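You operate a simulated robot arm through the tools that you are given. There is no shell and no other tool. Be economical: measure what you need, move in short steps, check, and stop when the job is done.

The job below is to be done with a simulated robot arm. You get a single attempt, and the scene is never put back.

JOB
Add 3 strokes of CLOVE to the conical flask, stopper it and shake it even.
Fine: the orange stopper; the flask ends in the PACK tray. Set down upright: conical flask.

It is judged by the outcome, as a careful person would: the job done as asked, and still so three seconds after it is handed in. It fails if anything else is knocked over, pushed out of place, dropped, spilled or broken. A push-on lid holds only when it is set on centred and level and pressed home; a screw cap is set on level and turned clockwise until tight.

ROBOT AND FRAMES
A 6-joint arm with a two-finger parallel gripper, fixed in place. Base frame: the origin is at the foot of the arm, x ahead of it, y to its left, z up; the work surface is at about z = 750. Readings come in mm, degrees, newtons and seconds.
With the tool pointing down near the work surface it reaches from about 260 to 680 mm from the base axis. Its first joint turns from -66.0 to 66.0 degrees. Payload 2.9 kg.
The tool frame sits at the grasp point between the pads (the TCP): z along the fingers, y along the line on which they close. The tips reach 30 mm beyond it. Largest opening 110 mm; finger width 20, thickness 10; the body of the gripper, 48 by 112 mm, starts 55 mm behind the TCP.
Orientation is told as [roll, pitch, yaw] about the base's x, y, z axes, in that order, counted from this pose: with the fingers straight down and closing along the base's y, the tool's x points along the base's -x, its y along +y and its z along -z.

CONTROLS
- The arm moves only by the tool drive_tool. Its argument "deltas" is a list of rows, each an object (a shift or turn left out is 0, a gripper value left out holds the last) with "delta_pos": the shift along the base's x, y, z in mm, a list of three; "angular": the turn, a rotation vector about the base's x, y, z in degrees, a list of three; "claw": the gripper command, from -1 (shut) to 1 (fully open), values between in proportion. In form: [{"delta_pos": [dx, dy, dz], "angular": [rx, ry, rz], "claw": claw}, ...]. A call has 1 to 8 rows; each row is the pose to reach, as a shift and turn from the pose commanded when the call began. Rows are played at 5 a second. More than 50 mm and 8.6 degrees between two rows, or a gripper value outside its range, and nothing of the call is played. A pose out of reach is approached as far as the arm can. The call stops where the force on the tool passes 70 N (or 10 N more than at its start, if that is more) or the arm is blocked; 0.2 s more then pass. The fingers move at their own pace (about 108 mm/s each) and stop on an object; they squeeze with about 28 N. The grip force told is the motor's: it shows also when the fingers shut on nothing. Time passes only in rows, and 0.2 s behind the last, so rows that repeat a pose let the fingers close. It gives the time, the measured TCP pose, the force on the tool (base axes), the opening and the grip force at its end, in the units of the frame above (readings bear some noise), with the torque about the TCP (base axes, N m) and any sound that the robot's microphone picked up.
- Cameras (640 x 400 px; columns grow to the right, rows downward): "scene" is fixed at [87, 440.5, 1385.1]; the picture's right is [-0.67, -0.75, 0.00], its down [-0.41, 0.37, -0.83] and it looks along [0.62, -0.55, -0.55] (base axes); focal length 356 px, centre (320, 200). "wrist" rides on the gripper at [72, 17, -103] in the tool frame; the picture's right is [-0.23, 0.97, 0.00], its down [-0.76, -0.18, -0.62] and it looks along [-0.61, -0.14, 0.78] (tool axes); focal length 222 px, centre (320, 200). There is no depth. A picture from a camera that has moved, and an enlarged one, comes with that camera's place and axes in the base frame and with its lens.
- capture(camera): a new picture of that camera. The clock stands still meanwhile.
- close_up(camera, box): a new picture of the part [left, top, right, bottom] of that camera's present view, enlarged. The clock stands still meanwhile.
- finish_job(): hands the job in; it is judged then, once.

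Work in short steps. Places have to be worked out from the pictures, the camera data and where the tool is seen: move nearer, look again, correct. Check each grasp and each placing, and mend what went wrong. You have 120 turns and 68 pictures in all, those below and enlarged ones among them. Open the gripper and draw the arm clear of the work before you hand the job in, unless the task says otherwise; then end with one line.

The tools are called after "Emit:" by a JSON object that holds its "api" and its "payload". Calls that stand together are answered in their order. drive_tool: Moves the arm, as the interface text tells. Its arguments: {"type":"object","properties":{"deltas":{"type":"array"}},"required":["deltas"]} The other tools are called the same way: capture (camera) takes a picture; close_up (camera, box) takes an enlarged picture of a part of a camera's view; finish_job () hands the job in.

At the start:

```text
clock: 0.0
ee_pos: [460.8, -185.2, 1153.4]
tool_rot: [0.0, 0.0, 0.1]
ft_force: [0.6, 0.5, 0.2]
ft_torque: [0.02, -0.02, -0.01]
gripper_width: 109.9
grasp_force: 0.1
```

scene: 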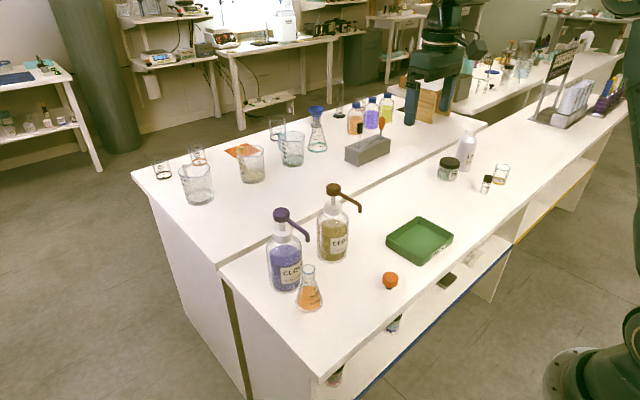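
wrist: 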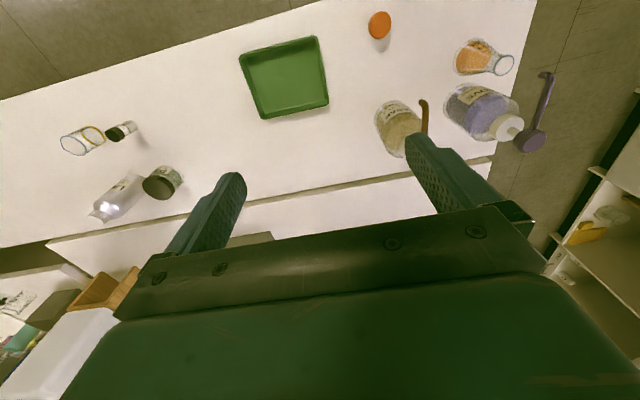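

I'll look closely at the two pump bottles' labels and the flask.

Emit:
{"api": "close_up", "payload": {"camera": "scene", "box": [250, 170, 410, 320]}}

Emit:
{"api": "close_up", "payload": {"camera": "wrist", "box": [360, 0, 560, 170]}}

Emit:
{"api": "close_up", "payload": {"camera": "scene", "box": [370, 200, 480, 300]}}

```text
2.67 times, centred on (330, 245) of scene
camera zoom: at [87.0, 440.5, 1385.1], right [-0.67, -0.75, 0.0], down [-0.41, 0.37, -0.83], along [0.62, -0.55, -0.55], focal length 950 px, centre (293, 80)
```

zoom: 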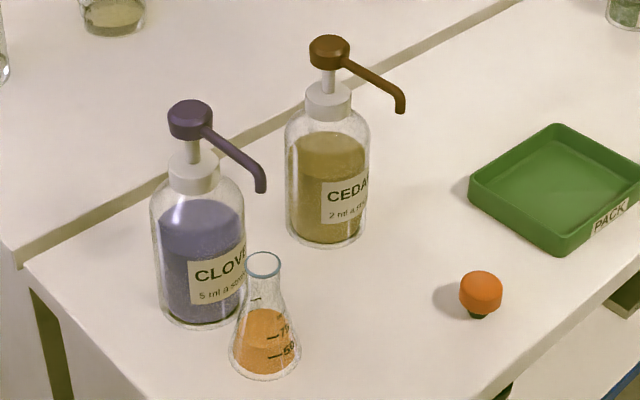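

```text
2.35 times, centred on (460, 85) of wrist
camera zoom: at [388.2, -168.6, 1256.0], right [0.23, 0.97, 0.0], down [0.76, -0.18, 0.62], along [0.61, -0.14, -0.78], focal length 523 px, centre (-9, 471)
```

zoom: 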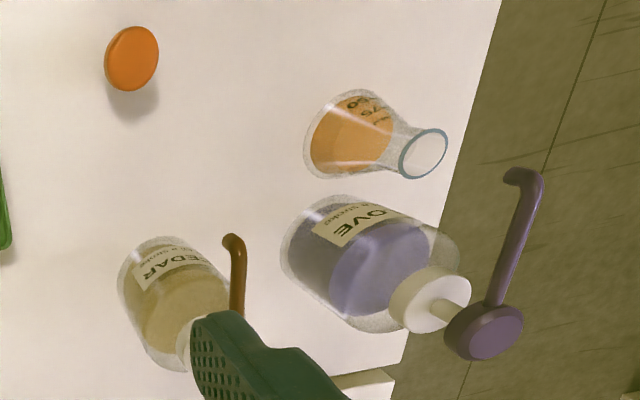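

```text
4.00 times, centred on (425, 250) of scene
camera zoom: at [87.0, 440.5, 1385.1], right [-0.67, -0.75, 0.0], down [-0.41, 0.37, -0.83], along [0.62, -0.55, -0.55], focal length 1425 px, centre (-100, 0)
```

zoom: 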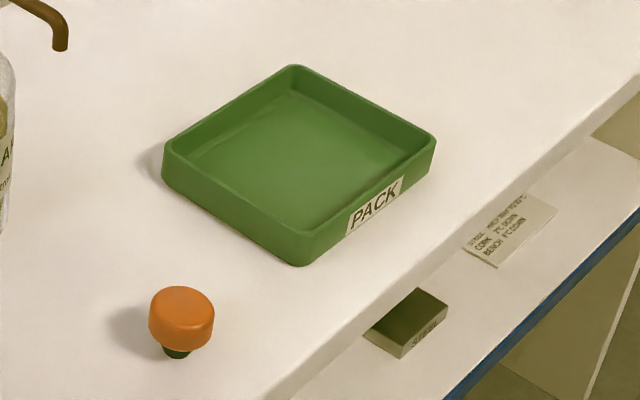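

CLOVE is the purple bottle, and its head is at about (597, 98, 950). The spout tip at about (509, 99, 924) looks roughly over the flask mouth at about (507, 98, 855). I'll move closer with the gripper closed and check this from above.

Emit:
{"api": "drive_tool", "payload": {"deltas": [{"delta_pos": [8, 40, 0], "claw": -1}, {"delta_pos": [16, 80, -5], "claw": -1}, {"delta_pos": [24, 120, -15], "claw": -1}, {"delta_pos": [32, 160, -30], "claw": -1}, {"delta_pos": [40, 200, -45], "claw": -1}, {"delta_pos": [50, 240, -60], "claw": -1}, {"delta_pos": [60, 275, -80], "claw": -1}, {"delta_pos": [60, 283, -90], "claw": -1}]}}

Emit:
{"api": "capture", "payload": {"camera": "wrist"}}

Emit:
{"api": "close_up", "payload": {"camera": "scene", "box": [250, 170, 410, 320]}}

```text
clock: 1.8
ee_pos: [520.8, 96.9, 1061.4]
tool_rot: [0.0, 0.0, 0.1]
ft_force: [-0.3, -0.2, -0.1]
ft_torque: [0.01, 0.0, 0.0]
gripper_width: 0.0
grasp_force: 27.7
```

```text
62 pictures are left
camera wrist: at [447.6, 113.1, 1165.1], right [0.23, 0.97, 0.0], down [0.76, -0.18, 0.62], along [0.61, -0.14, -0.78], focal length 222 px, centre (320, 200)
```

wrist: 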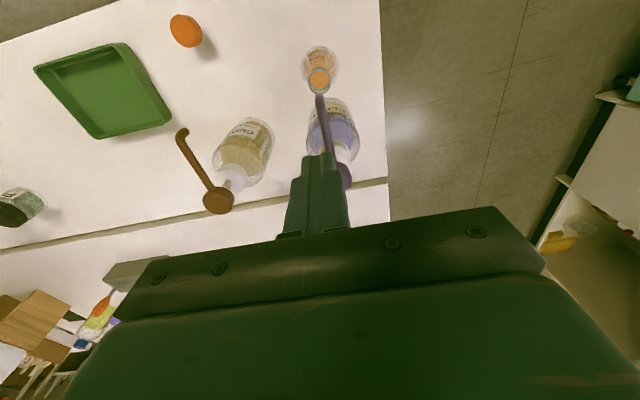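

```text
2.67 times, centred on (330, 245) of scene
camera zoom: at [87.0, 440.5, 1385.1], right [-0.67, -0.75, 0.0], down [-0.41, 0.37, -0.83], along [0.62, -0.55, -0.55], focal length 950 px, centre (293, 80)
```

zoom: 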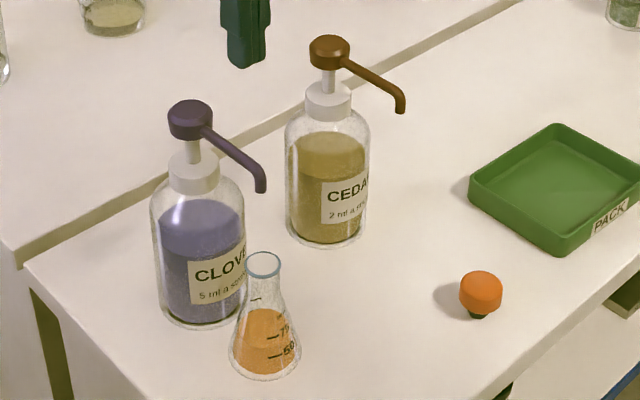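

Emit:
{"api": "close_up", "payload": {"camera": "wrist", "box": [270, 30, 390, 200]}}

```text
2.35 times, centred on (330, 115) of wrist
camera zoom: at [447.6, 113.1, 1165.1], right [0.23, 0.97, 0.0], down [0.76, -0.18, 0.62], along [0.61, -0.14, -0.78], focal length 523 px, centre (296, 400)
```

zoom: 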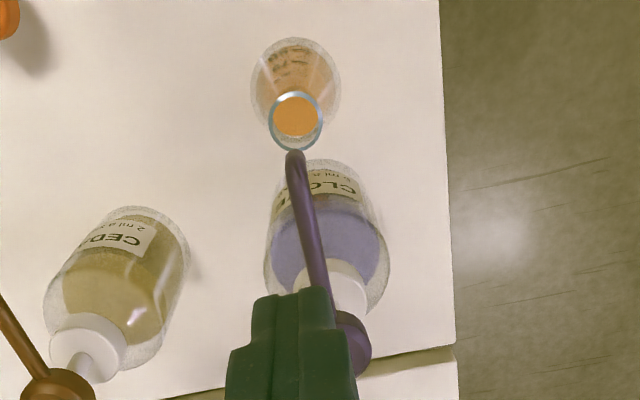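

The spout tip and flask mouth both come out near (504, 101), so the flask is already under the spout. I'll go above the pump head and check alignment before pressing.

Emit:
{"api": "drive_tool", "payload": {"deltas": [{"delta_pos": [35, 2, -15]}, {"delta_pos": [71, 4, -45]}, {"delta_pos": [71, 4, -50]}]}}

Emit:
{"api": "close_up", "payload": {"camera": "scene", "box": [240, 150, 352, 220]}}

Emit:
{"api": "close_up", "payload": {"camera": "wrist", "box": [240, 60, 400, 260]}}

```text
clock: 2.6
ee_pos: [591.5, 100.9, 1012.7]
tool_rot: [0.0, 0.0, 0.1]
ft_force: [-0.1, -0.4, 0.0]
ft_torque: [-0.02, -0.02, 0.0]
gripper_width: 0.0
grasp_force: 27.8
```

```text
5.71 times, centred on (296, 185) of scene
camera zoom: at [87.0, 440.5, 1385.1], right [-0.67, -0.75, 0.0], down [-0.41, 0.37, -0.83], along [0.62, -0.55, -0.55], focal length 2036 px, centre (457, 286)
```

zoom: 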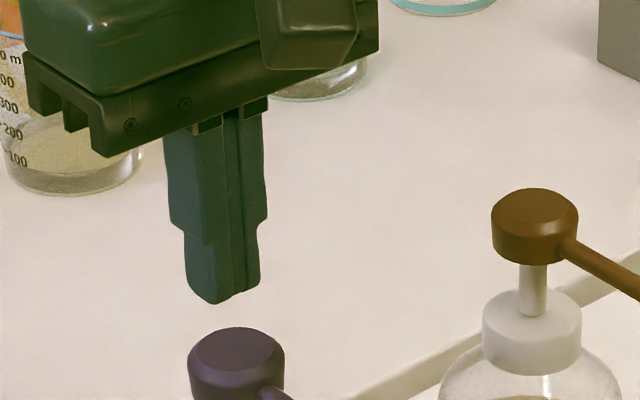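

```text
2.00 times, centred on (320, 160) of wrist
camera zoom: at [519.0, 117.6, 1115.0], right [0.23, 0.97, 0.0], down [0.76, -0.18, 0.62], along [0.61, -0.14, -0.78], focal length 444 px, centre (320, 280)
```

zoom: 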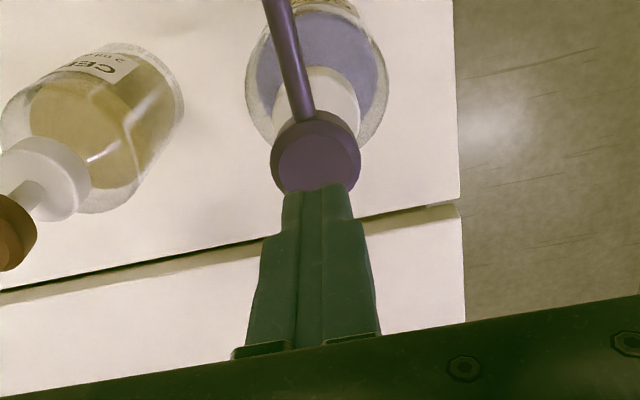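

Triangulating gives the head top at about (585, 103.5, 962). I'll centre over it and press slowly, watching the force.

Emit:
{"api": "drive_tool", "payload": {"deltas": [{"delta_pos": [-6.5, 2.5, 0]}, {"delta_pos": [-6.5, 2.5, -8]}, {"delta_pos": [-6.5, 2.5, -14]}, {"delta_pos": [-6.5, 2.5, -18]}, {"delta_pos": [-6.5, 2.5, -22]}, {"delta_pos": [-6.5, 2.5, -25]}]}}

Emit:
{"api": "close_up", "payload": {"camera": "scene", "box": [250, 170, 346, 310]}}

```text
clock: 4.0
ee_pos: [584.7, 104.5, 988.0]
tool_rot: [-0.1, 0.0, -0.1]
ft_force: [-0.3, 0.4, -0.6]
ft_torque: [0.0, 0.0, -0.01]
gripper_width: 0.1
grasp_force: 28.1
```

```text
2.86 times, centred on (298, 240) of scene
camera zoom: at [87.0, 440.5, 1385.1], right [-0.67, -0.75, 0.0], down [-0.41, 0.37, -0.83], along [0.62, -0.55, -0.55], focal length 1018 px, centre (383, 86)
```

zoom: 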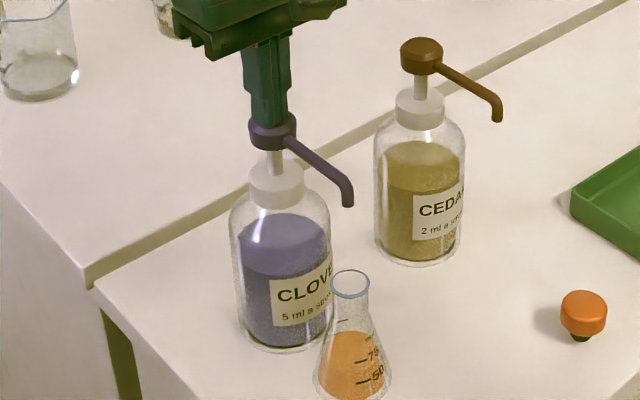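

The fingers are centred and just about touching the head. Now the first stroke down.

Emit:
{"api": "drive_tool", "payload": {"deltas": [{"delta_pos": [0, -0.5, -3]}, {"delta_pos": [0, -0.5, -6]}, {"delta_pos": [0, -0.5, -9]}, {"delta_pos": [0, -0.5, -12]}]}}

Emit:
{"api": "close_up", "payload": {"camera": "scene", "box": [250, 170, 346, 310]}}

```text
clock: 5.0
ee_pos: [586.6, 103.9, 977.4]
tool_rot: [0.0, 0.0, 0.1]
ft_force: [-3.8, 0.2, 9.2]
ft_torque: [-0.03, 0.1, 0.06]
gripper_width: 0.1
grasp_force: 28.1
```

```text
2.86 times, centred on (298, 240) of scene
camera zoom: at [86.7, 440.5, 1385.1], right [-0.67, -0.75, 0.0], down [-0.41, 0.37, -0.83], along [0.62, -0.55, -0.55], focal length 1018 px, centre (383, 86)
```

zoom: 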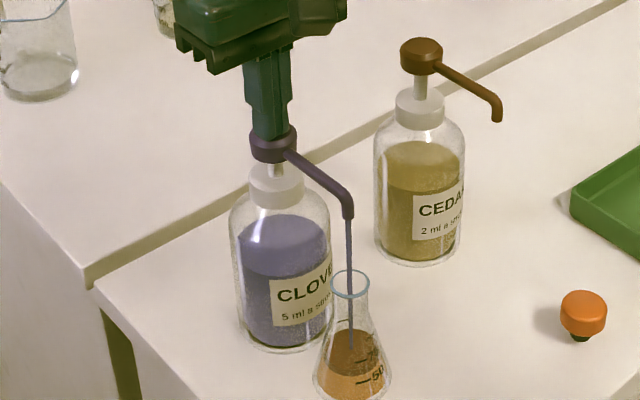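

The stream is landing inside the flask. I'll continue to the bottom of the stroke.

Emit:
{"api": "drive_tool", "payload": {"deltas": [{"delta_pos": [0, 0, -3]}, {"delta_pos": [0, 0, -6]}, {"delta_pos": [0, 0, -9]}, {"delta_pos": [0, 0, -12]}, {"delta_pos": [0, 0, -14]}]}}

Emit:
{"api": "close_up", "payload": {"camera": "scene", "box": [250, 170, 346, 310]}}

```text
clock: 6.2
ee_pos: [586.3, 104.3, 970.3]
tool_rot: [0.2, -0.6, -0.1]
ft_force: [-18.4, -8.5, 53.4]
ft_torque: [-0.26, 0.69, -0.06]
gripper_width: 0.0
grasp_force: 28.1
```

```text
2.86 times, centred on (298, 240) of scene
camera zoom: at [85.5, 440.1, 1385.4], right [-0.67, -0.75, 0.0], down [-0.41, 0.37, -0.83], along [0.62, -0.55, -0.55], focal length 1018 px, centre (383, 86)
```

zoom: 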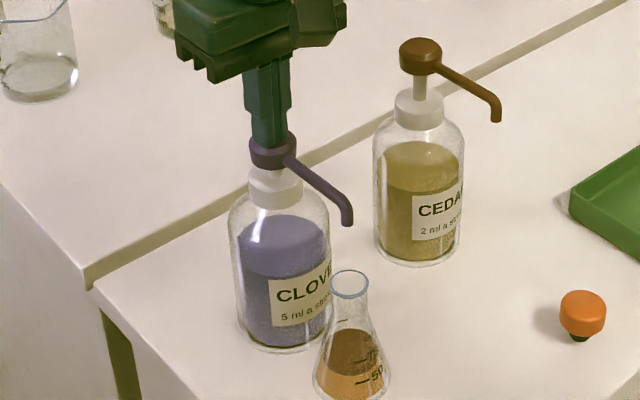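

Stroke one bottomed at z≈970. I'll release fully so the pump returns, then look.

Emit:
{"api": "drive_tool", "payload": {"deltas": [{"delta_pos": [0, 0, 10]}, {"delta_pos": [0, 0, 18]}, {"delta_pos": [0, 0, 26]}, {"delta_pos": [0, 0, 36]}, {"delta_pos": [0, 0, 36]}, {"delta_pos": [0, 0, 36]}]}}

Emit:
{"api": "close_up", "payload": {"camera": "scene", "box": [250, 170, 346, 310]}}

```text
clock: 7.6
ee_pos: [584.7, 105.3, 998.0]
tool_rot: [-0.1, 0.0, 0.0]
ft_force: [0.1, 0.6, 0.6]
ft_torque: [0.0, 0.02, -0.02]
gripper_width: 0.1
grasp_force: 28.0
```

```text
2.86 times, centred on (298, 240) of scene
camera zoom: at [87.0, 440.5, 1385.1], right [-0.67, -0.75, 0.0], down [-0.41, 0.37, -0.83], along [0.62, -0.55, -0.55], focal length 1018 px, centre (383, 86)
```

zoom: 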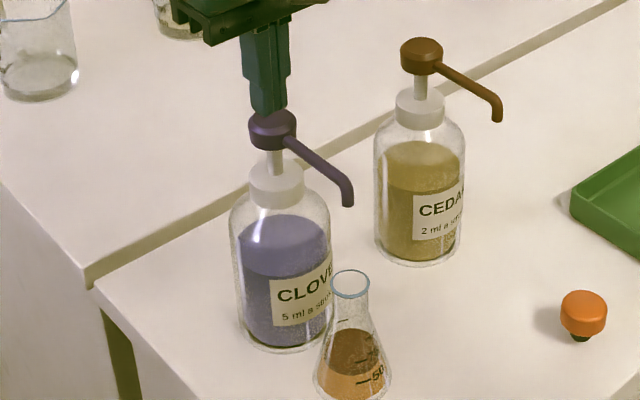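

The pump returned fully and nothing shifted. Stroke two: down to the bottom, hold, and return to the top.

Emit:
{"api": "drive_tool", "payload": {"deltas": [{"delta_pos": [0, -1, -9]}, {"delta_pos": [0, -1, -14]}, {"delta_pos": [0, -1, -19]}, {"delta_pos": [0, -1, -24]}, {"delta_pos": [0, -1, -28]}, {"delta_pos": [0, -1, -32]}, {"delta_pos": [0, -1, -34]}, {"delta_pos": [0, -1, -35]}]}}

Emit:
{"api": "close_up", "payload": {"camera": "scene", "box": [250, 170, 346, 310]}}

```text
clock: 9.4
ee_pos: [585.9, 103.5, 972.6]
tool_rot: [0.2, -0.6, 0.0]
ft_force: [-12.4, -3.0, 45.3]
ft_torque: [-0.09, 0.48, -0.22]
gripper_width: 0.2
grasp_force: 27.7
```

```text
2.86 times, centred on (298, 240) of scene
camera zoom: at [85.8, 440.3, 1385.3], right [-0.67, -0.75, 0.0], down [-0.41, 0.37, -0.83], along [0.62, -0.55, -0.55], focal length 1018 px, centre (383, 86)
```

zoom: 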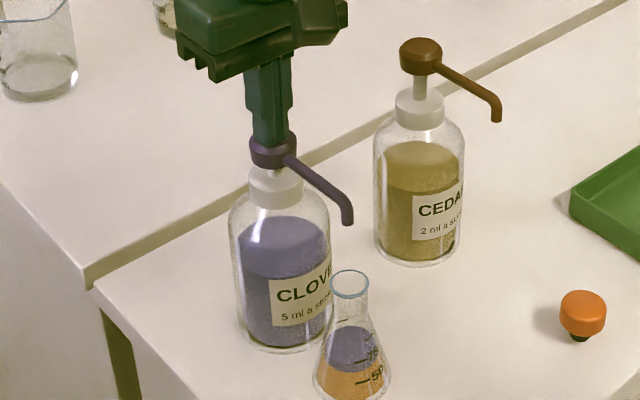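

Stroke two is complete; the purple layer has grown. I'll release fully, then do stroke three the same way.

Emit:
{"api": "drive_tool", "payload": {"deltas": [{"delta_pos": [0, 0, 10]}, {"delta_pos": [0, 0, 18]}, {"delta_pos": [0, 0, 26]}, {"delta_pos": [0, 0, 35]}, {"delta_pos": [0, 0, 35]}, {"delta_pos": [0, 0, 35]}]}}

Emit:
{"api": "drive_tool", "payload": {"deltas": [{"delta_pos": [0, 0, -9]}, {"delta_pos": [0, 0, -14]}, {"delta_pos": [0, 0, -19]}, {"delta_pos": [0, 0, -24]}, {"delta_pos": [0, 0, -28]}, {"delta_pos": [0, 0, -32]}, {"delta_pos": [0, 0, -34]}, {"delta_pos": [0, 0, -36]}]}}

Emit:
{"api": "close_up", "payload": {"camera": "scene", "box": [250, 170, 346, 310]}}

```text
clock: 10.8
ee_pos: [586.8, 102.9, 999.8]
tool_rot: [-0.1, 0.0, 0.0]
ft_force: [-0.4, 0.9, -0.3]
ft_torque: [0.01, 0.03, -0.01]
gripper_width: 0.0
grasp_force: 27.9
```

```text
clock: 12.6
ee_pos: [586.5, 102.1, 970.6]
tool_rot: [0.2, -0.6, 0.1]
ft_force: [-20.6, -4.2, 54.7]
ft_torque: [-0.13, 0.74, -0.08]
gripper_width: 0.1
grasp_force: 27.3
```

```text
2.86 times, centred on (298, 240) of scene
camera zoom: at [85.5, 440.2, 1385.3], right [-0.67, -0.75, 0.0], down [-0.41, 0.37, -0.83], along [0.62, -0.55, -0.55], focal length 1018 px, centre (383, 86)
```

zoom: 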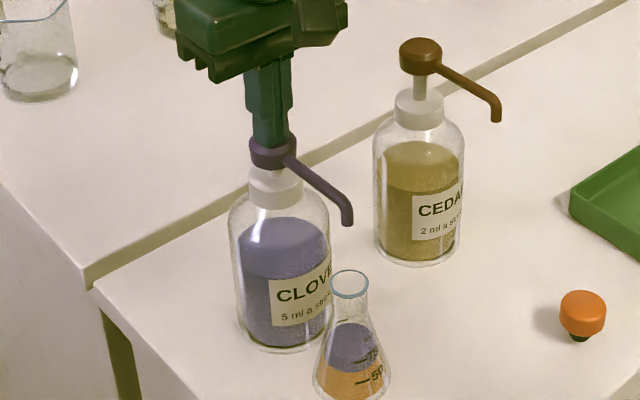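

All three strokes are in. I'll release the pump, rise clear, and pull back toward the base side, opening the fingers and tilting so I can grip the flask neck from the side under the spout.

Emit:
{"api": "drive_tool", "payload": {"deltas": [{"delta_pos": [0, 0, 10], "claw": -1}, {"delta_pos": [0, 0, 22], "claw": -1}, {"delta_pos": [0, 0, 40], "claw": -1}, {"delta_pos": [0, 0, 80], "claw": -1}, {"delta_pos": [-25, 0, 115], "claw": -0.3}, {"delta_pos": [-65, 0, 130], "angular": [0, -8, 0], "claw": -0.3}, {"delta_pos": [-105, 0, 130], "angular": [0, -16, 0], "claw": -0.3}, {"delta_pos": [-145, 0, 120], "angular": [0, -24, 0], "claw": -0.3}]}}

Emit:
{"api": "drive_tool", "payload": {"deltas": [{"delta_pos": [-15, 0, -15], "angular": [0, -8, 0]}, {"delta_pos": [-25, 0, -35], "angular": [0, -16, 0]}, {"delta_pos": [-30, 0, -60], "angular": [0, -24, 0]}, {"delta_pos": [-35, 0, -90], "angular": [0, -32, 0]}, {"delta_pos": [-35, 0, -115], "angular": [0, -36, 0]}, {"delta_pos": [-35, 0, -140], "angular": [0, -36, 0]}]}}

Emit:
{"api": "capture", "payload": {"camera": "wrist"}}

Emit:
{"api": "capture", "payload": {"camera": "scene"}}

```text
clock: 14.4
ee_pos: [439.8, 103.8, 1082.2]
tool_rot: [0.0, -24.1, 0.0]
ft_force: [0.5, 0.3, 0.2]
ft_torque: [-0.01, -0.03, 0.0]
gripper_width: 38.4
grasp_force: 0.0
```

```text
clock: 15.8
ee_pos: [409.3, 104.6, 940.7]
tool_rot: [0.1, -59.9, 0.0]
ft_force: [0.5, -0.1, 0.1]
ft_torque: [-0.01, -0.04, 0.03]
gripper_width: 38.3
grasp_force: 0.1
out of reach, approached as far as the arm can: row 5, 6
```

```text
51 pictures are left
camera wrist: at [283.3, 121.0, 929.2], right [0.11, 0.97, 0.2], down [-0.16, -0.18, 0.97], along [0.98, -0.14, 0.13], focal length 222 px, centre (320, 200)
```

wrist: 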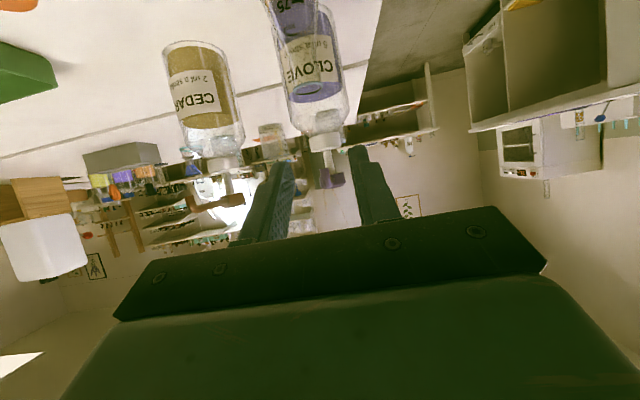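

```text
50 pictures are left
```

scene: 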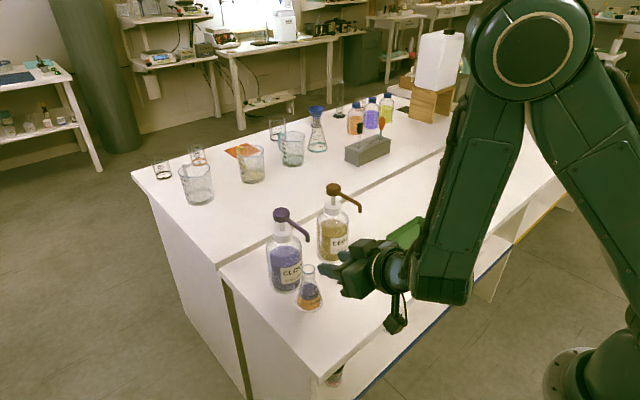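

The flask mouth triangulates to about (504, 103.5, 858). I'll widen the fingers a little and go to a standoff short of the neck.

Emit:
{"api": "drive_tool", "payload": {"deltas": [{"delta_pos": [7, -1, -20], "claw": 0.1}, {"delta_pos": [14, -1, -40], "claw": 0.1}, {"delta_pos": [21, -1, -57], "claw": 0.1}, {"delta_pos": [40, -1, -66], "claw": 0.1}, {"delta_pos": [40, -1, -66], "claw": 0.1}]}}

Emit:
{"api": "close_up", "payload": {"camera": "scene", "box": [250, 200, 410, 320]}}

Emit:
{"api": "capture", "payload": {"camera": "wrist"}}

```text
clock: 17.0
ee_pos: [451.4, 102.5, 875.1]
tool_rot: [0.1, -60.0, 0.0]
ft_force: [0.6, 0.3, 0.3]
ft_torque: [0.0, -0.02, -0.03]
gripper_width: 60.5
grasp_force: 0.0
```

```text
3.33 times, centred on (330, 260) of scene
camera zoom: at [87.0, 440.5, 1385.1], right [-0.67, -0.75, 0.0], down [-0.41, 0.37, -0.83], along [0.62, -0.55, -0.55], focal length 1188 px, centre (287, 0)
```

zoom: 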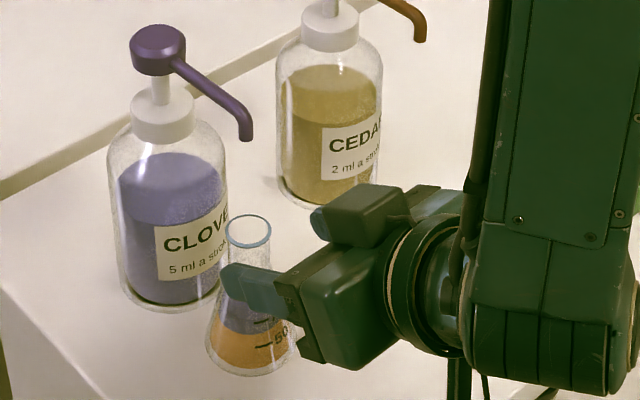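

```text
48 pictures are left
camera wrist: at [325.0, 119.3, 863.7], right [0.11, 0.97, 0.2], down [-0.16, -0.18, 0.97], along [0.98, -0.14, 0.13], focal length 222 px, centre (320, 200)
```

wrist: 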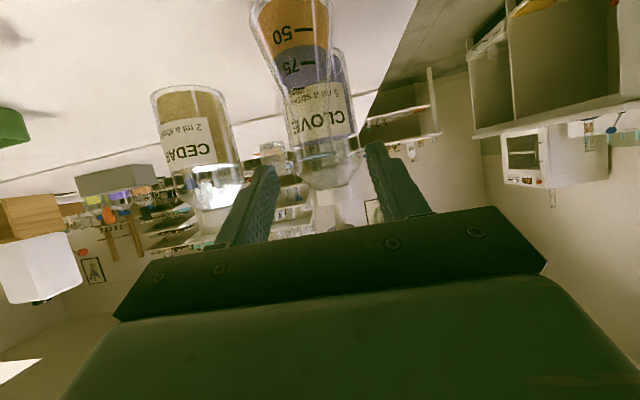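

Emit:
{"api": "close_up", "payload": {"camera": "wrist", "box": [230, 0, 430, 240]}}

```text
1.67 times, centred on (330, 120) of wrist
camera zoom: at [325.0, 119.3, 863.7], right [0.11, 0.97, 0.2], down [-0.16, -0.18, 0.97], along [0.98, -0.14, 0.13], focal length 370 px, centre (303, 333)
```

zoom: 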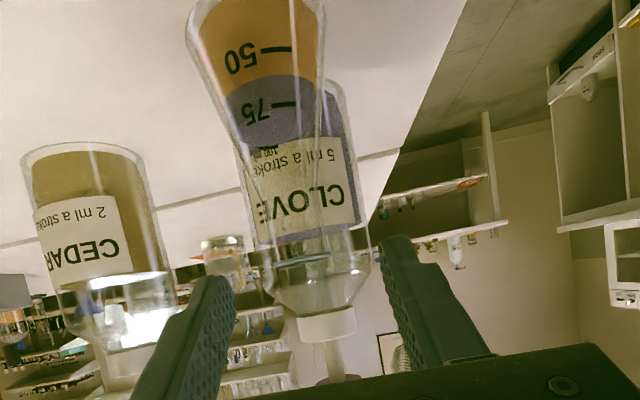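

The neck lies between the fingers, roughly centred. I'll advance along the tool axis to the neck with the fingers open.

Emit:
{"api": "drive_tool", "payload": {"deltas": [{"delta_pos": [13, 0, -8]}, {"delta_pos": [26, 0.5, -16]}, {"delta_pos": [39, 0.8, -24]}, {"delta_pos": [52, 0.8, -31]}, {"delta_pos": [52, 0.8, -31]}]}}

Emit:
{"api": "close_up", "payload": {"camera": "scene", "box": [250, 200, 370, 320]}}

Emit:
{"api": "close_up", "payload": {"camera": "wrist", "box": [230, 0, 430, 240]}}

```text
clock: 18.2
ee_pos: [503.9, 103.5, 844.6]
tool_rot: [0.0, -60.0, 0.0]
ft_force: [0.1, 0.3, 0.6]
ft_torque: [0.02, 0.01, -0.03]
gripper_width: 60.7
grasp_force: 0.1
```

```text
3.33 times, centred on (310, 260) of scene
camera zoom: at [87.0, 440.5, 1385.1], right [-0.67, -0.75, 0.0], down [-0.41, 0.37, -0.83], along [0.62, -0.55, -0.55], focal length 1188 px, centre (353, 0)
```

zoom: 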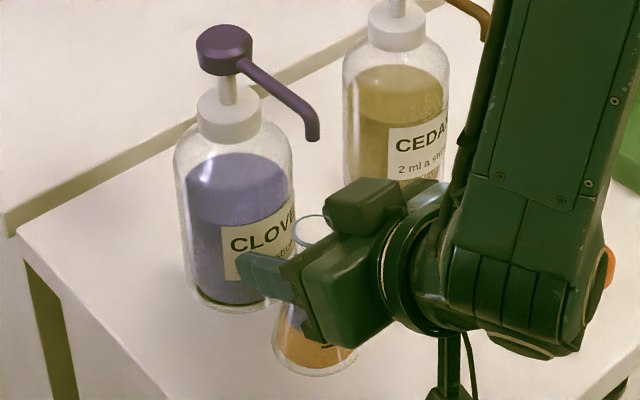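

```text
1.67 times, centred on (330, 120) of wrist
camera zoom: at [376.9, 119.8, 833.6], right [0.11, 0.97, 0.2], down [-0.16, -0.18, 0.97], along [0.98, -0.14, 0.13], focal length 370 px, centre (303, 333)
```

zoom: 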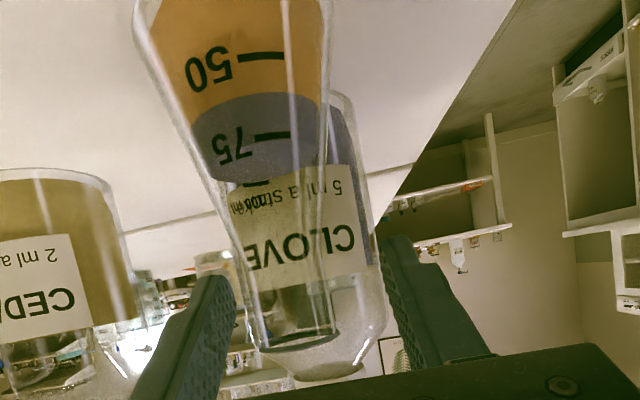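

The rim is just above the pads with the neck between them. I'll close on the neck.

Emit:
{"api": "drive_tool", "payload": {"deltas": [{"claw": -0.35}, {"claw": -0.45}, {"claw": -0.55}, {"claw": -1}, {"claw": -1}, {"claw": -1}]}}

Emit:
{"api": "close_up", "payload": {"camera": "wrist", "box": [230, 0, 430, 240]}}

```text
clock: 19.6
ee_pos: [503.4, 103.8, 846.4]
tool_rot: [0.0, -60.0, 0.1]
ft_force: [-1.0, -0.6, -0.6]
ft_torque: [0.0, 0.02, 0.01]
gripper_width: 28.2
grasp_force: 28.3
```

```text
1.67 times, centred on (330, 120) of wrist
camera zoom: at [376.8, 119.8, 833.7], right [0.11, 0.97, 0.2], down [-0.16, -0.18, 0.97], along [0.98, -0.14, 0.13], focal length 370 px, centre (303, 333)
```

zoom: 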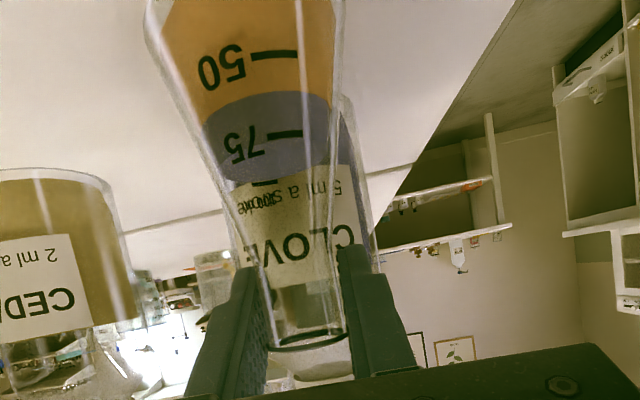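

The neck is gripped (28.2 mm). I'll lift slightly and carry the flask out from under the spout to clear bench at about (470, 25).

Emit:
{"api": "drive_tool", "payload": {"deltas": [{"delta_pos": [0, 0, 4]}, {"delta_pos": [0, 0, 8]}, {"delta_pos": [-8, 0, 10]}, {"delta_pos": [-17, 0, 10]}, {"delta_pos": [-26, -3, 10]}, {"delta_pos": [-34, -12, 10]}, {"delta_pos": [-34, -24, 10]}, {"delta_pos": [-34, -34, 10]}]}}

Emit:
{"api": "drive_tool", "payload": {"deltas": [{"delta_pos": [0, -10, 0]}, {"delta_pos": [0, -20, 0]}, {"delta_pos": [0, -30, 0]}, {"delta_pos": [0, -40, 0]}, {"delta_pos": [0, -45, 0]}, {"delta_pos": [0, -45, 0]}]}}

Emit:
{"api": "close_up", "payload": {"camera": "scene", "box": [250, 190, 450, 330]}}

```text
clock: 21.4
ee_pos: [468.4, 70.8, 855.7]
tool_rot: [0.1, -60.1, 0.0]
ft_force: [0.8, 3.5, 10.7]
ft_torque: [0.24, 0.12, -0.01]
gripper_width: 28.3
grasp_force: 28.1
```

```text
clock: 22.8
ee_pos: [467.7, 25.8, 854.5]
tool_rot: [-0.1, -60.0, 0.0]
ft_force: [-0.6, 2.0, 12.2]
ft_torque: [0.25, 0.0, 0.03]
gripper_width: 28.3
grasp_force: 28.1
```

```text
2.86 times, centred on (350, 260) of scene
camera zoom: at [86.8, 440.6, 1385.1], right [-0.67, -0.75, 0.0], down [-0.41, 0.37, -0.83], along [0.62, -0.55, -0.55], focal length 1018 px, centre (234, 29)
```

zoom: 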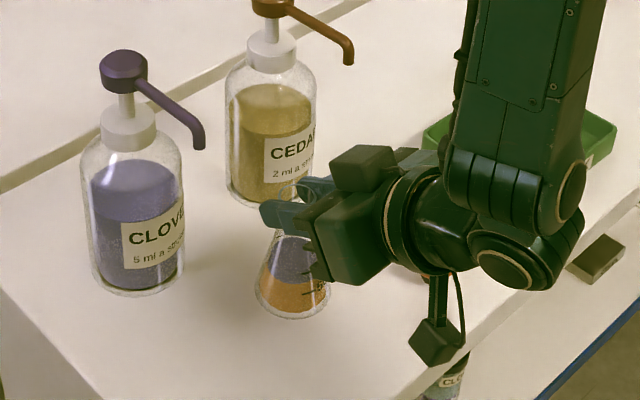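

The force reading (+12 N in z) is odd for a freely held flask, so I'll look closer before lowering.

Emit:
{"api": "close_up", "payload": {"camera": "wrist", "box": [200, 0, 440, 260]}}

Emit:
{"api": "close_up", "payload": {"camera": "scene", "box": [320, 240, 380, 310]}}

```text
1.54 times, centred on (320, 130) of wrist
camera zoom: at [342.4, 42.2, 843.4], right [0.11, 0.97, 0.2], down [-0.16, -0.18, 0.97], along [0.98, -0.14, 0.14], focal length 342 px, centre (320, 308)
```

zoom: 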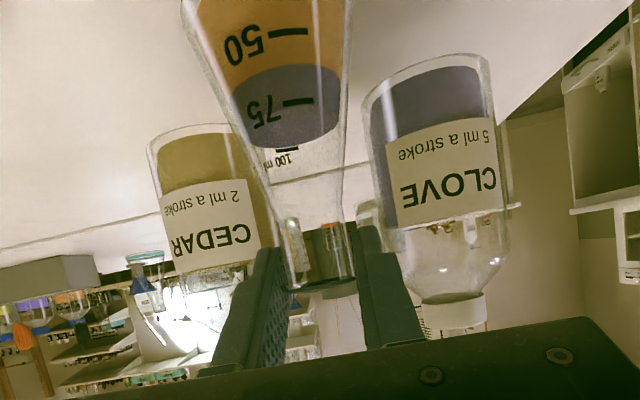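

```text
5.71 times, centred on (350, 275) of scene
camera zoom: at [86.8, 440.6, 1385.1], right [-0.67, -0.75, 0.0], down [-0.41, 0.37, -0.83], along [0.62, -0.55, -0.55], focal length 2036 px, centre (149, -229)
```

zoom: 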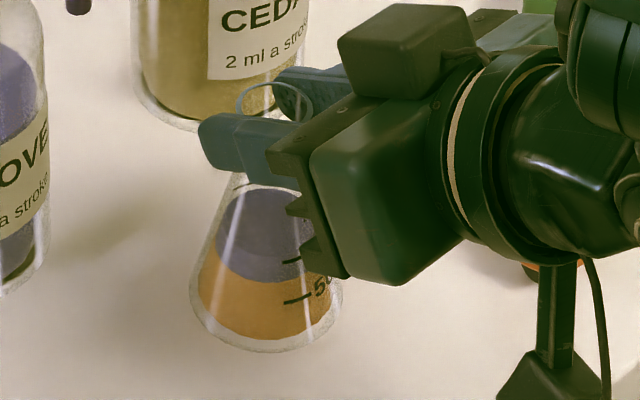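

The rim sits about 9 mm lower relative to the fingers than at the grasp, so the flask may have slipped and slid along the bench. Lowering is safe either way, so I'll go down 9 mm and re-check.

Emit:
{"api": "drive_tool", "payload": {"deltas": [{"delta_pos": [0, 0, -3]}, {"delta_pos": [0, 0, -6]}, {"delta_pos": [0, 0, -9]}, {"delta_pos": [0, 0, -9]}]}}

Emit:
{"api": "close_up", "payload": {"camera": "wrist", "box": [200, 0, 440, 260]}}

Emit:
{"api": "close_up", "payload": {"camera": "scene", "box": [320, 240, 380, 310]}}

```text
clock: 23.8
ee_pos: [468.9, 25.5, 846.4]
tool_rot: [0.1, -60.1, 0.0]
ft_force: [2.0, 2.4, 9.3]
ft_torque: [0.42, -0.4, 0.14]
gripper_width: 27.7
grasp_force: 28.1
```

```text
1.54 times, centred on (320, 130) of wrist
camera zoom: at [343.0, 42.2, 834.8], right [0.11, 0.97, 0.2], down [-0.16, -0.18, 0.97], along [0.98, -0.14, 0.13], focal length 342 px, centre (320, 308)
```

zoom: 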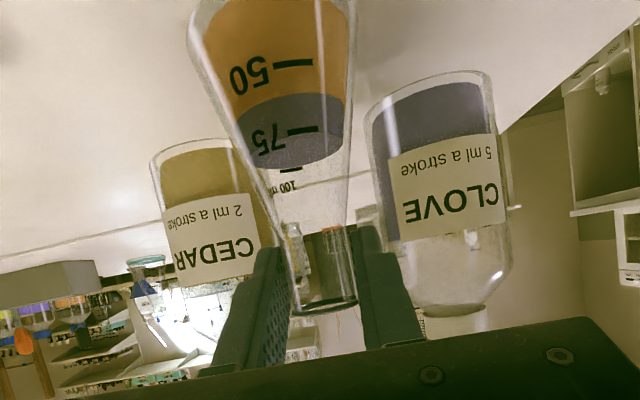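

```text
5.71 times, centred on (350, 275) of scene
camera zoom: at [86.9, 440.6, 1385.1], right [-0.67, -0.75, 0.0], down [-0.41, 0.37, -0.83], along [0.62, -0.55, -0.55], focal length 2036 px, centre (149, -229)
```

zoom: 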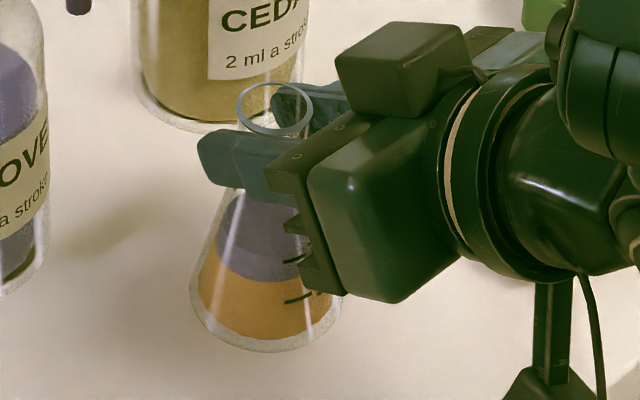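

The flask stayed upright on the bench and simply slid with the gripper, and it is now clear of the spout. I'll open, back out along the tool axis, rise, and rotate back to vertical for the stopper.

Emit:
{"api": "drive_tool", "payload": {"deltas": [{"claw": -0.3}, {"claw": 0.1}, {"claw": 0.1}, {"delta_pos": [-13, 0, 7], "claw": 0.1}, {"delta_pos": [-26, 0, 15], "claw": 0.1}, {"delta_pos": [-42, 0, 24], "claw": 0.1}, {"delta_pos": [-58, 0, 34], "claw": 0.1}, {"delta_pos": [-58, 0, 34], "claw": 0.1}]}}

Emit:
{"api": "close_up", "payload": {"camera": "scene", "box": [250, 190, 450, 330]}}

```text
clock: 25.6
ee_pos: [418.5, 25.4, 878.8]
tool_rot: [0.0, -59.9, 0.0]
ft_force: [-0.1, -0.3, 0.1]
ft_torque: [0.01, -0.01, -0.02]
gripper_width: 60.5
grasp_force: 0.1
out of reach, approached as far as the arm can: row 7, 8
```

```text
2.86 times, centred on (350, 260) of scene
camera zoom: at [87.0, 440.5, 1385.1], right [-0.67, -0.75, 0.0], down [-0.41, 0.37, -0.83], along [0.62, -0.55, -0.55], focal length 1018 px, centre (234, 29)
```

zoom: 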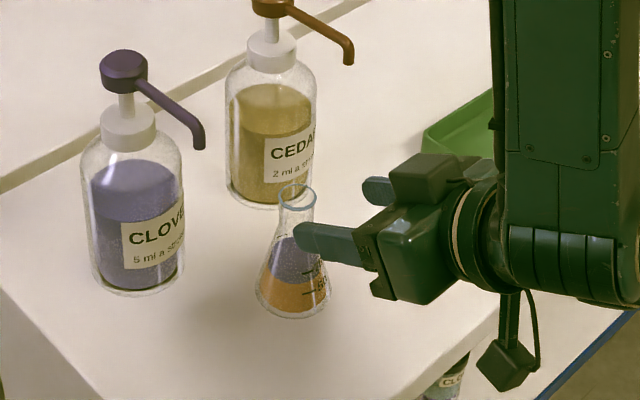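

The flask is upright and free. I'll rise straight up, then rotate the tool back to vertical while moving toward the stopper.

Emit:
{"api": "drive_tool", "payload": {"deltas": [{"delta_pos": [0, 0, 30]}, {"delta_pos": [0, 0, 65]}, {"delta_pos": [5, -5, 100], "angular": [0, 8, 0]}, {"delta_pos": [5, -20, 125], "angular": [0, 16, 0]}, {"delta_pos": [5, -40, 135], "angular": [0, 24, 0]}, {"delta_pos": [5, -60, 135], "angular": [0, 32, 0]}, {"delta_pos": [5, -75, 135], "angular": [0, 40, 0]}, {"delta_pos": [5, -90, 125], "angular": [0, 48, 0]}]}}

Emit:
{"api": "drive_tool", "payload": {"deltas": [{"delta_pos": [0, -4, -20], "angular": [0, 6, 0]}, {"delta_pos": [0, -4, -45], "angular": [0, 12, 0]}, {"delta_pos": [0, -4, -60], "angular": [0, 12, 0]}]}}

Emit:
{"api": "capture", "payload": {"camera": "wrist"}}

Emit:
{"api": "close_up", "payload": {"camera": "scene", "box": [300, 200, 460, 320]}}

```text
clock: 27.4
ee_pos: [424.4, -63.5, 1004.9]
tool_rot: [0.0, -12.0, 0.0]
ft_force: [0.3, -0.1, 0.7]
ft_torque: [0.0, 0.01, -0.02]
gripper_width: 60.4
grasp_force: 0.0
out of reach, approached as far as the arm can: row 1, 2
```

```text
clock: 28.2
ee_pos: [424.1, -67.7, 945.0]
tool_rot: [0.0, 0.1, 0.1]
ft_force: [0.4, -0.2, 0.1]
ft_torque: [0.01, 0.02, 0.01]
gripper_width: 60.7
grasp_force: 0.0
```

```text
37 pictures are left
camera wrist: at [350.9, -51.9, 1047.3], right [0.23, 0.97, 0.0], down [0.76, -0.18, 0.62], along [0.61, -0.14, -0.78], focal length 222 px, centre (320, 200)
```

wrist: 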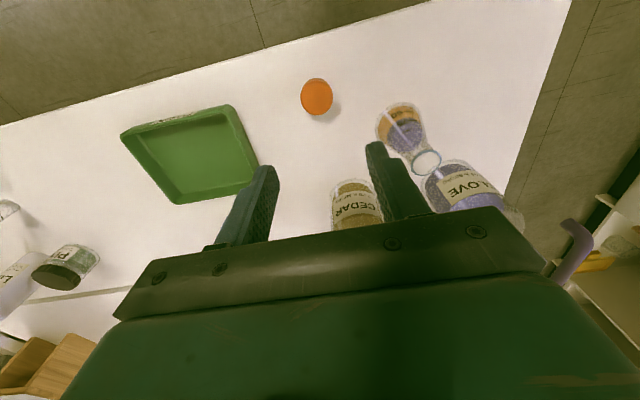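

```text
3.33 times, centred on (380, 260) of scene
camera zoom: at [87.0, 440.5, 1385.1], right [-0.67, -0.75, 0.0], down [-0.41, 0.37, -0.83], along [0.62, -0.55, -0.55], focal length 1188 px, centre (120, 0)
```

zoom: 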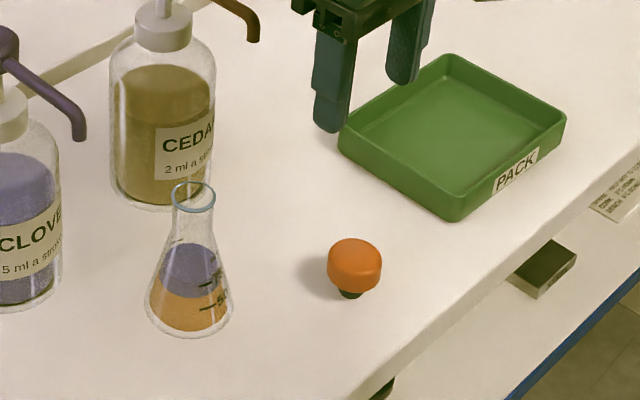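

The stopper is at about (412.5, -68), with its cap top near z≈789. I'll descend to just above it and refine.

Emit:
{"api": "drive_tool", "payload": {"deltas": [{"delta_pos": [-6, 0, -30]}, {"delta_pos": [-11, 0, -60]}, {"delta_pos": [-11, 0, -85]}, {"delta_pos": [-11, 0, -85]}]}}

Emit:
{"api": "close_up", "payload": {"camera": "wrist", "box": [220, 40, 420, 240]}}

Emit:
{"api": "close_up", "payload": {"camera": "scene", "box": [340, 200, 440, 300]}}

```text
clock: 29.2
ee_pos: [414.2, -68.2, 857.9]
tool_rot: [0.0, 0.0, 0.0]
ft_force: [0.2, -1.6, -0.4]
ft_torque: [0.0, 0.03, 0.02]
gripper_width: 60.4
grasp_force: 0.0
```

```text
2.00 times, centred on (320, 140) of wrist
camera zoom: at [340.4, -51.7, 961.5], right [0.23, 0.97, 0.0], down [0.76, -0.18, 0.62], along [0.61, -0.14, -0.78], focal length 444 px, centre (320, 320)
```

zoom: 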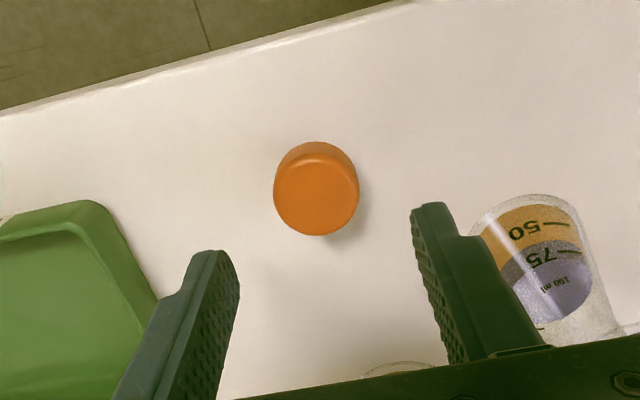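

```text
4.00 times, centred on (390, 250) of scene
camera zoom: at [87.0, 440.5, 1385.1], right [-0.67, -0.75, 0.0], down [-0.41, 0.37, -0.83], along [0.62, -0.55, -0.55], focal length 1425 px, centre (40, 0)
```

zoom: 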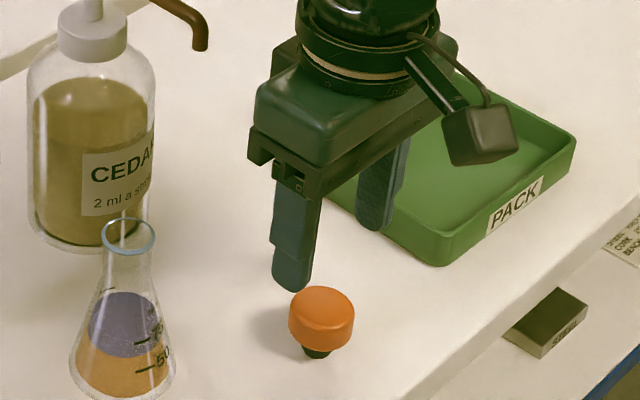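

The cap centre is at about (412, -69). I'll descend with the fingers straddling it to TCP z≈785 and close.

Emit:
{"api": "drive_tool", "payload": {"deltas": [{"delta_pos": [-2, -1, -25]}, {"delta_pos": [-2, -1, -50]}, {"delta_pos": [-2, -1, -64]}, {"delta_pos": [-2, -1, -72]}, {"delta_pos": [-2, -1, -72]}]}}

Emit:
{"api": "drive_tool", "payload": {"deltas": [{"claw": -0.2}, {"claw": -0.3}, {"claw": -1}, {"claw": -1}, {"claw": -1}]}}

Emit:
{"api": "close_up", "payload": {"camera": "wrist", "box": [220, 40, 420, 240]}}

```text
clock: 30.4
ee_pos: [411.5, -69.2, 787.7]
tool_rot: [0.0, 0.0, -0.1]
ft_force: [0.4, 0.1, -0.4]
ft_torque: [-0.04, -0.01, 0.04]
gripper_width: 60.7
grasp_force: 0.0
```

```text
clock: 31.6
ee_pos: [411.3, -70.5, 786.8]
tool_rot: [0.1, 0.0, 0.1]
ft_force: [-0.1, 0.6, -0.4]
ft_torque: [0.02, -0.01, 0.01]
gripper_width: 35.6
grasp_force: 27.8
```

```text
2.00 times, centred on (320, 140) of wrist
camera zoom: at [338.1, -53.6, 889.7], right [0.23, 0.97, 0.0], down [0.76, -0.18, 0.62], along [0.61, -0.14, -0.78], focal length 444 px, centre (320, 320)
```

zoom: 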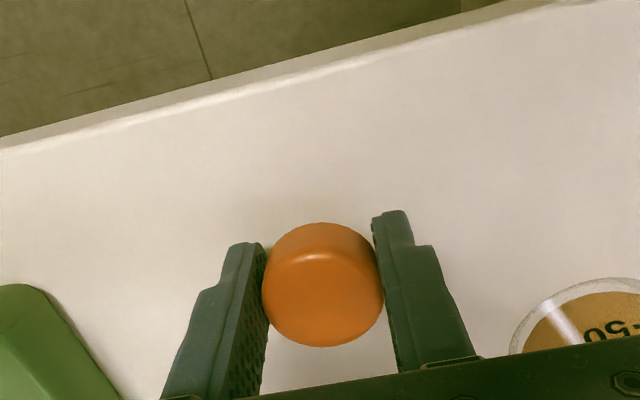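

The stopper is gripped and centred (35.6 mm). I'll lift it and position it near the flask to measure the mouth.

Emit:
{"api": "drive_tool", "payload": {"deltas": [{"delta_pos": [0, 0, 20]}, {"delta_pos": [0, 0, 60]}, {"delta_pos": [0, 0, 105]}, {"delta_pos": [5, 15, 145]}, {"delta_pos": [20, 45, 160]}, {"delta_pos": [34, 75, 160]}, {"delta_pos": [45, 95, 160]}, {"delta_pos": [45, 95, 160]}]}}

Emit:
{"api": "capture", "payload": {"camera": "wrist"}}

Emit:
{"api": "close_up", "payload": {"camera": "scene", "box": [310, 180, 410, 300]}}

```text
clock: 33.4
ee_pos: [457.5, 25.5, 946.6]
tool_rot: [-0.1, 0.1, 0.0]
ft_force: [-0.6, -0.4, -0.1]
ft_torque: [0.02, 0.0, 0.02]
gripper_width: 35.8
grasp_force: 27.6
```

```text
32 pictures are left
camera wrist: at [383.7, 41.7, 1050.0], right [0.23, 0.97, 0.0], down [0.76, -0.18, 0.62], along [0.61, -0.14, -0.78], focal length 222 px, centre (320, 200)
```

wrist: 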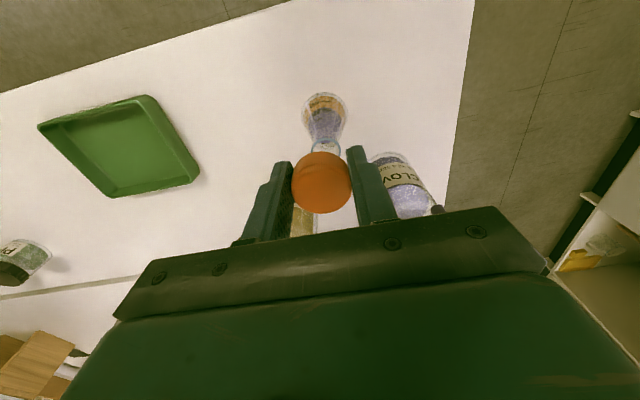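

```text
3.33 times, centred on (360, 240) of scene
camera zoom: at [87.0, 440.5, 1385.1], right [-0.67, -0.75, 0.0], down [-0.41, 0.37, -0.83], along [0.62, -0.55, -0.55], focal length 1188 px, centre (187, 67)
```

zoom: 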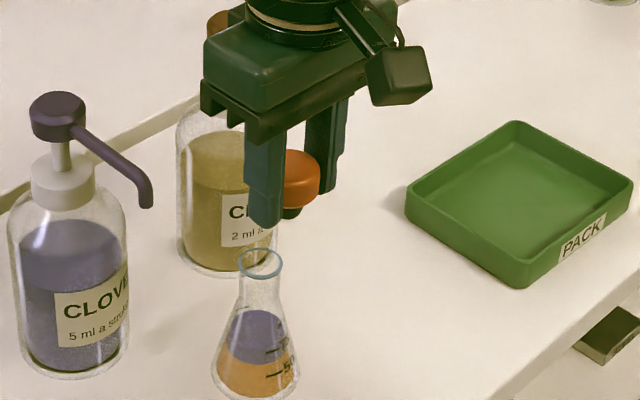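

The plug projects exactly where predicted in the scene view, and the flask mouth comes out near (480, 26, 856). I'll step aside to get one clean wrist view of the mouth for a tighter fix.

Emit:
{"api": "drive_tool", "payload": {"deltas": [{"delta_pos": [0, -40, 0]}, {"delta_pos": [0, -80, 0]}, {"delta_pos": [0, -90, 0]}, {"delta_pos": [0, -90, 0]}]}}

Emit:
{"api": "close_up", "payload": {"camera": "wrist", "box": [340, 80, 480, 230]}}

Emit:
{"api": "close_up", "payload": {"camera": "scene", "box": [310, 240, 370, 310]}}

```text
clock: 34.4
ee_pos: [456.9, -63.8, 948.7]
tool_rot: [0.0, 0.0, 0.1]
ft_force: [-0.1, -0.6, -0.2]
ft_torque: [0.0, 0.02, 0.0]
gripper_width: 35.9
grasp_force: 28.6
```

```text
2.67 times, centred on (410, 155) of wrist
camera zoom: at [383.6, -47.9, 1051.0], right [0.23, 0.97, 0.0], down [0.76, -0.18, 0.62], along [0.61, -0.14, -0.78], focal length 592 px, centre (80, 320)
```

zoom: 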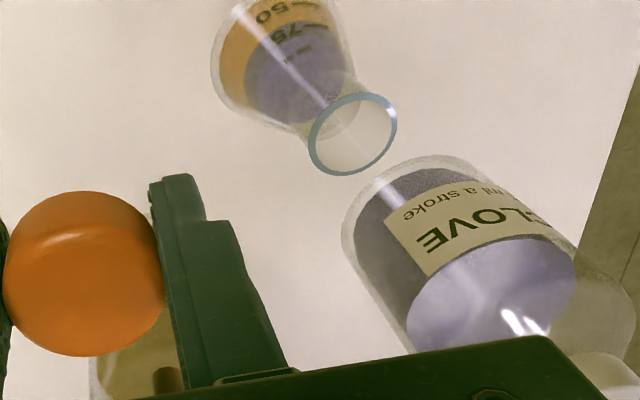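

```text
5.71 times, centred on (340, 275) of scene
camera zoom: at [87.0, 440.5, 1385.1], right [-0.67, -0.75, 0.0], down [-0.41, 0.37, -0.83], along [0.62, -0.55, -0.55], focal length 2036 px, centre (206, -229)
```

zoom: 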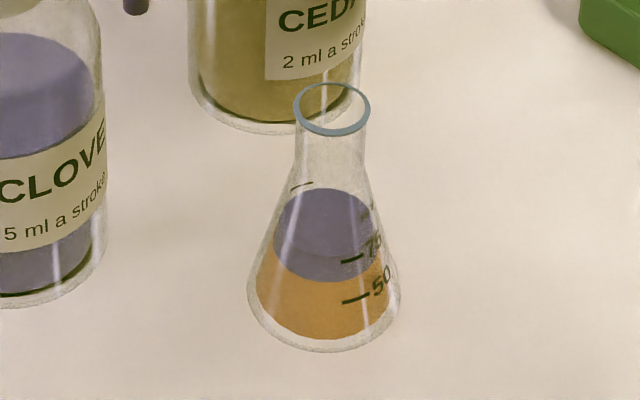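

The two cameras agree on the mouth at about (478, 25), rim z≈856. I'll go there with the plug about 12 mm above the rim and check.

Emit:
{"api": "drive_tool", "payload": {"deltas": [{"delta_pos": [8, 30, 0]}, {"delta_pos": [16, 60, 0]}, {"delta_pos": [21, 89, 0]}, {"delta_pos": [21, 89, -20]}, {"delta_pos": [21, 89, -42]}, {"delta_pos": [21, 89, -42]}]}}

Emit:
{"api": "close_up", "payload": {"camera": "scene", "box": [310, 220, 370, 290]}}

Emit:
{"api": "close_up", "payload": {"camera": "wrist", "box": [260, 80, 380, 220]}}

```text
clock: 35.8
ee_pos: [478.2, 24.7, 904.2]
tool_rot: [0.0, 0.2, 0.1]
ft_force: [0.1, 0.3, 0.1]
ft_torque: [-0.01, -0.03, 0.05]
gripper_width: 35.7
grasp_force: 27.6
```

```text
5.71 times, centred on (340, 255) of scene
camera zoom: at [87.0, 440.5, 1385.1], right [-0.67, -0.75, 0.0], down [-0.41, 0.37, -0.83], along [0.62, -0.55, -0.55], focal length 2036 px, centre (206, -114)
```

zoom: 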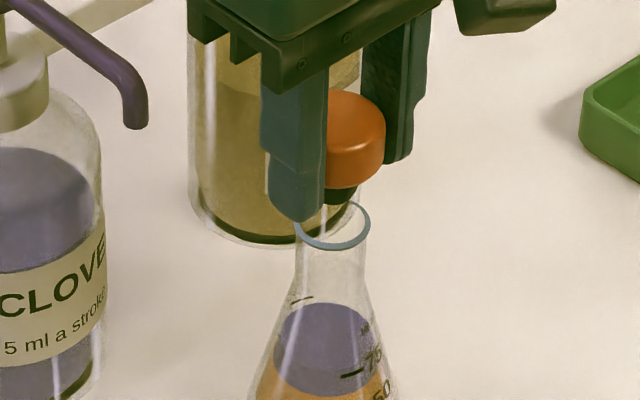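

```text
2.86 times, centred on (320, 150) of wrist
camera zoom: at [404.9, 41.0, 1007.8], right [0.23, 0.97, 0.0], down [0.76, -0.18, 0.62], along [0.61, -0.14, -0.78], focal length 635 px, centre (320, 343)
```

zoom: 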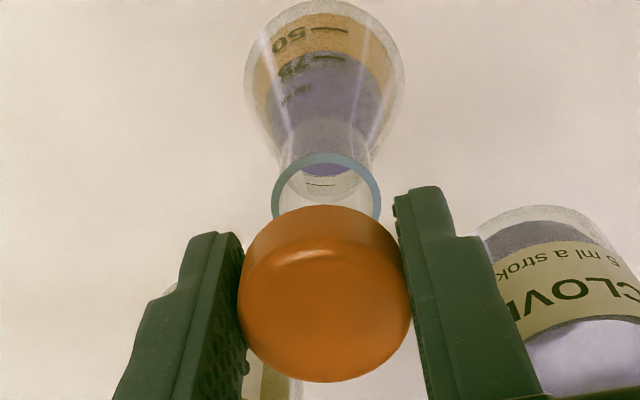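

Stopper and rim line up laterally in both views. I'll lower slowly into the mouth.

Emit:
{"api": "drive_tool", "payload": {"deltas": [{"delta_pos": [0, 0, -5]}, {"delta_pos": [0, 0, -10]}, {"delta_pos": [0, 0, -13]}, {"delta_pos": [0, 0, -16]}, {"delta_pos": [0, 0, -18]}]}}

Emit:
{"api": "close_up", "payload": {"camera": "scene", "box": [310, 220, 370, 290]}}

```text
clock: 37.0
ee_pos: [477.9, 25.5, 886.9]
tool_rot: [-0.1, -0.1, 0.1]
ft_force: [0.1, -0.5, -1.1]
ft_torque: [0.01, 0.01, 0.02]
gripper_width: 36.0
grasp_force: 28.4
```

```text
5.71 times, centred on (340, 255) of scene
camera zoom: at [87.0, 440.5, 1385.1], right [-0.67, -0.75, 0.0], down [-0.41, 0.37, -0.83], along [0.62, -0.55, -0.55], focal length 2036 px, centre (206, -114)
```

zoom: 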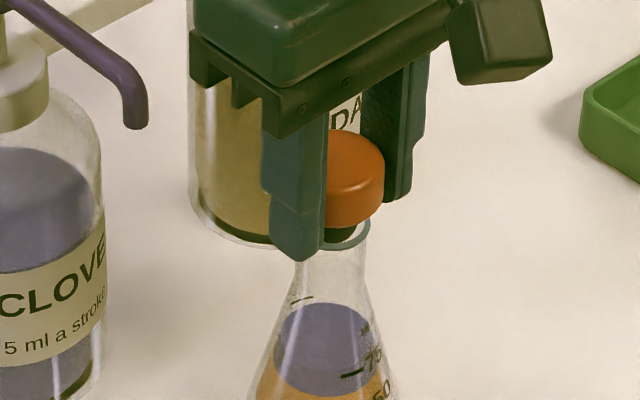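

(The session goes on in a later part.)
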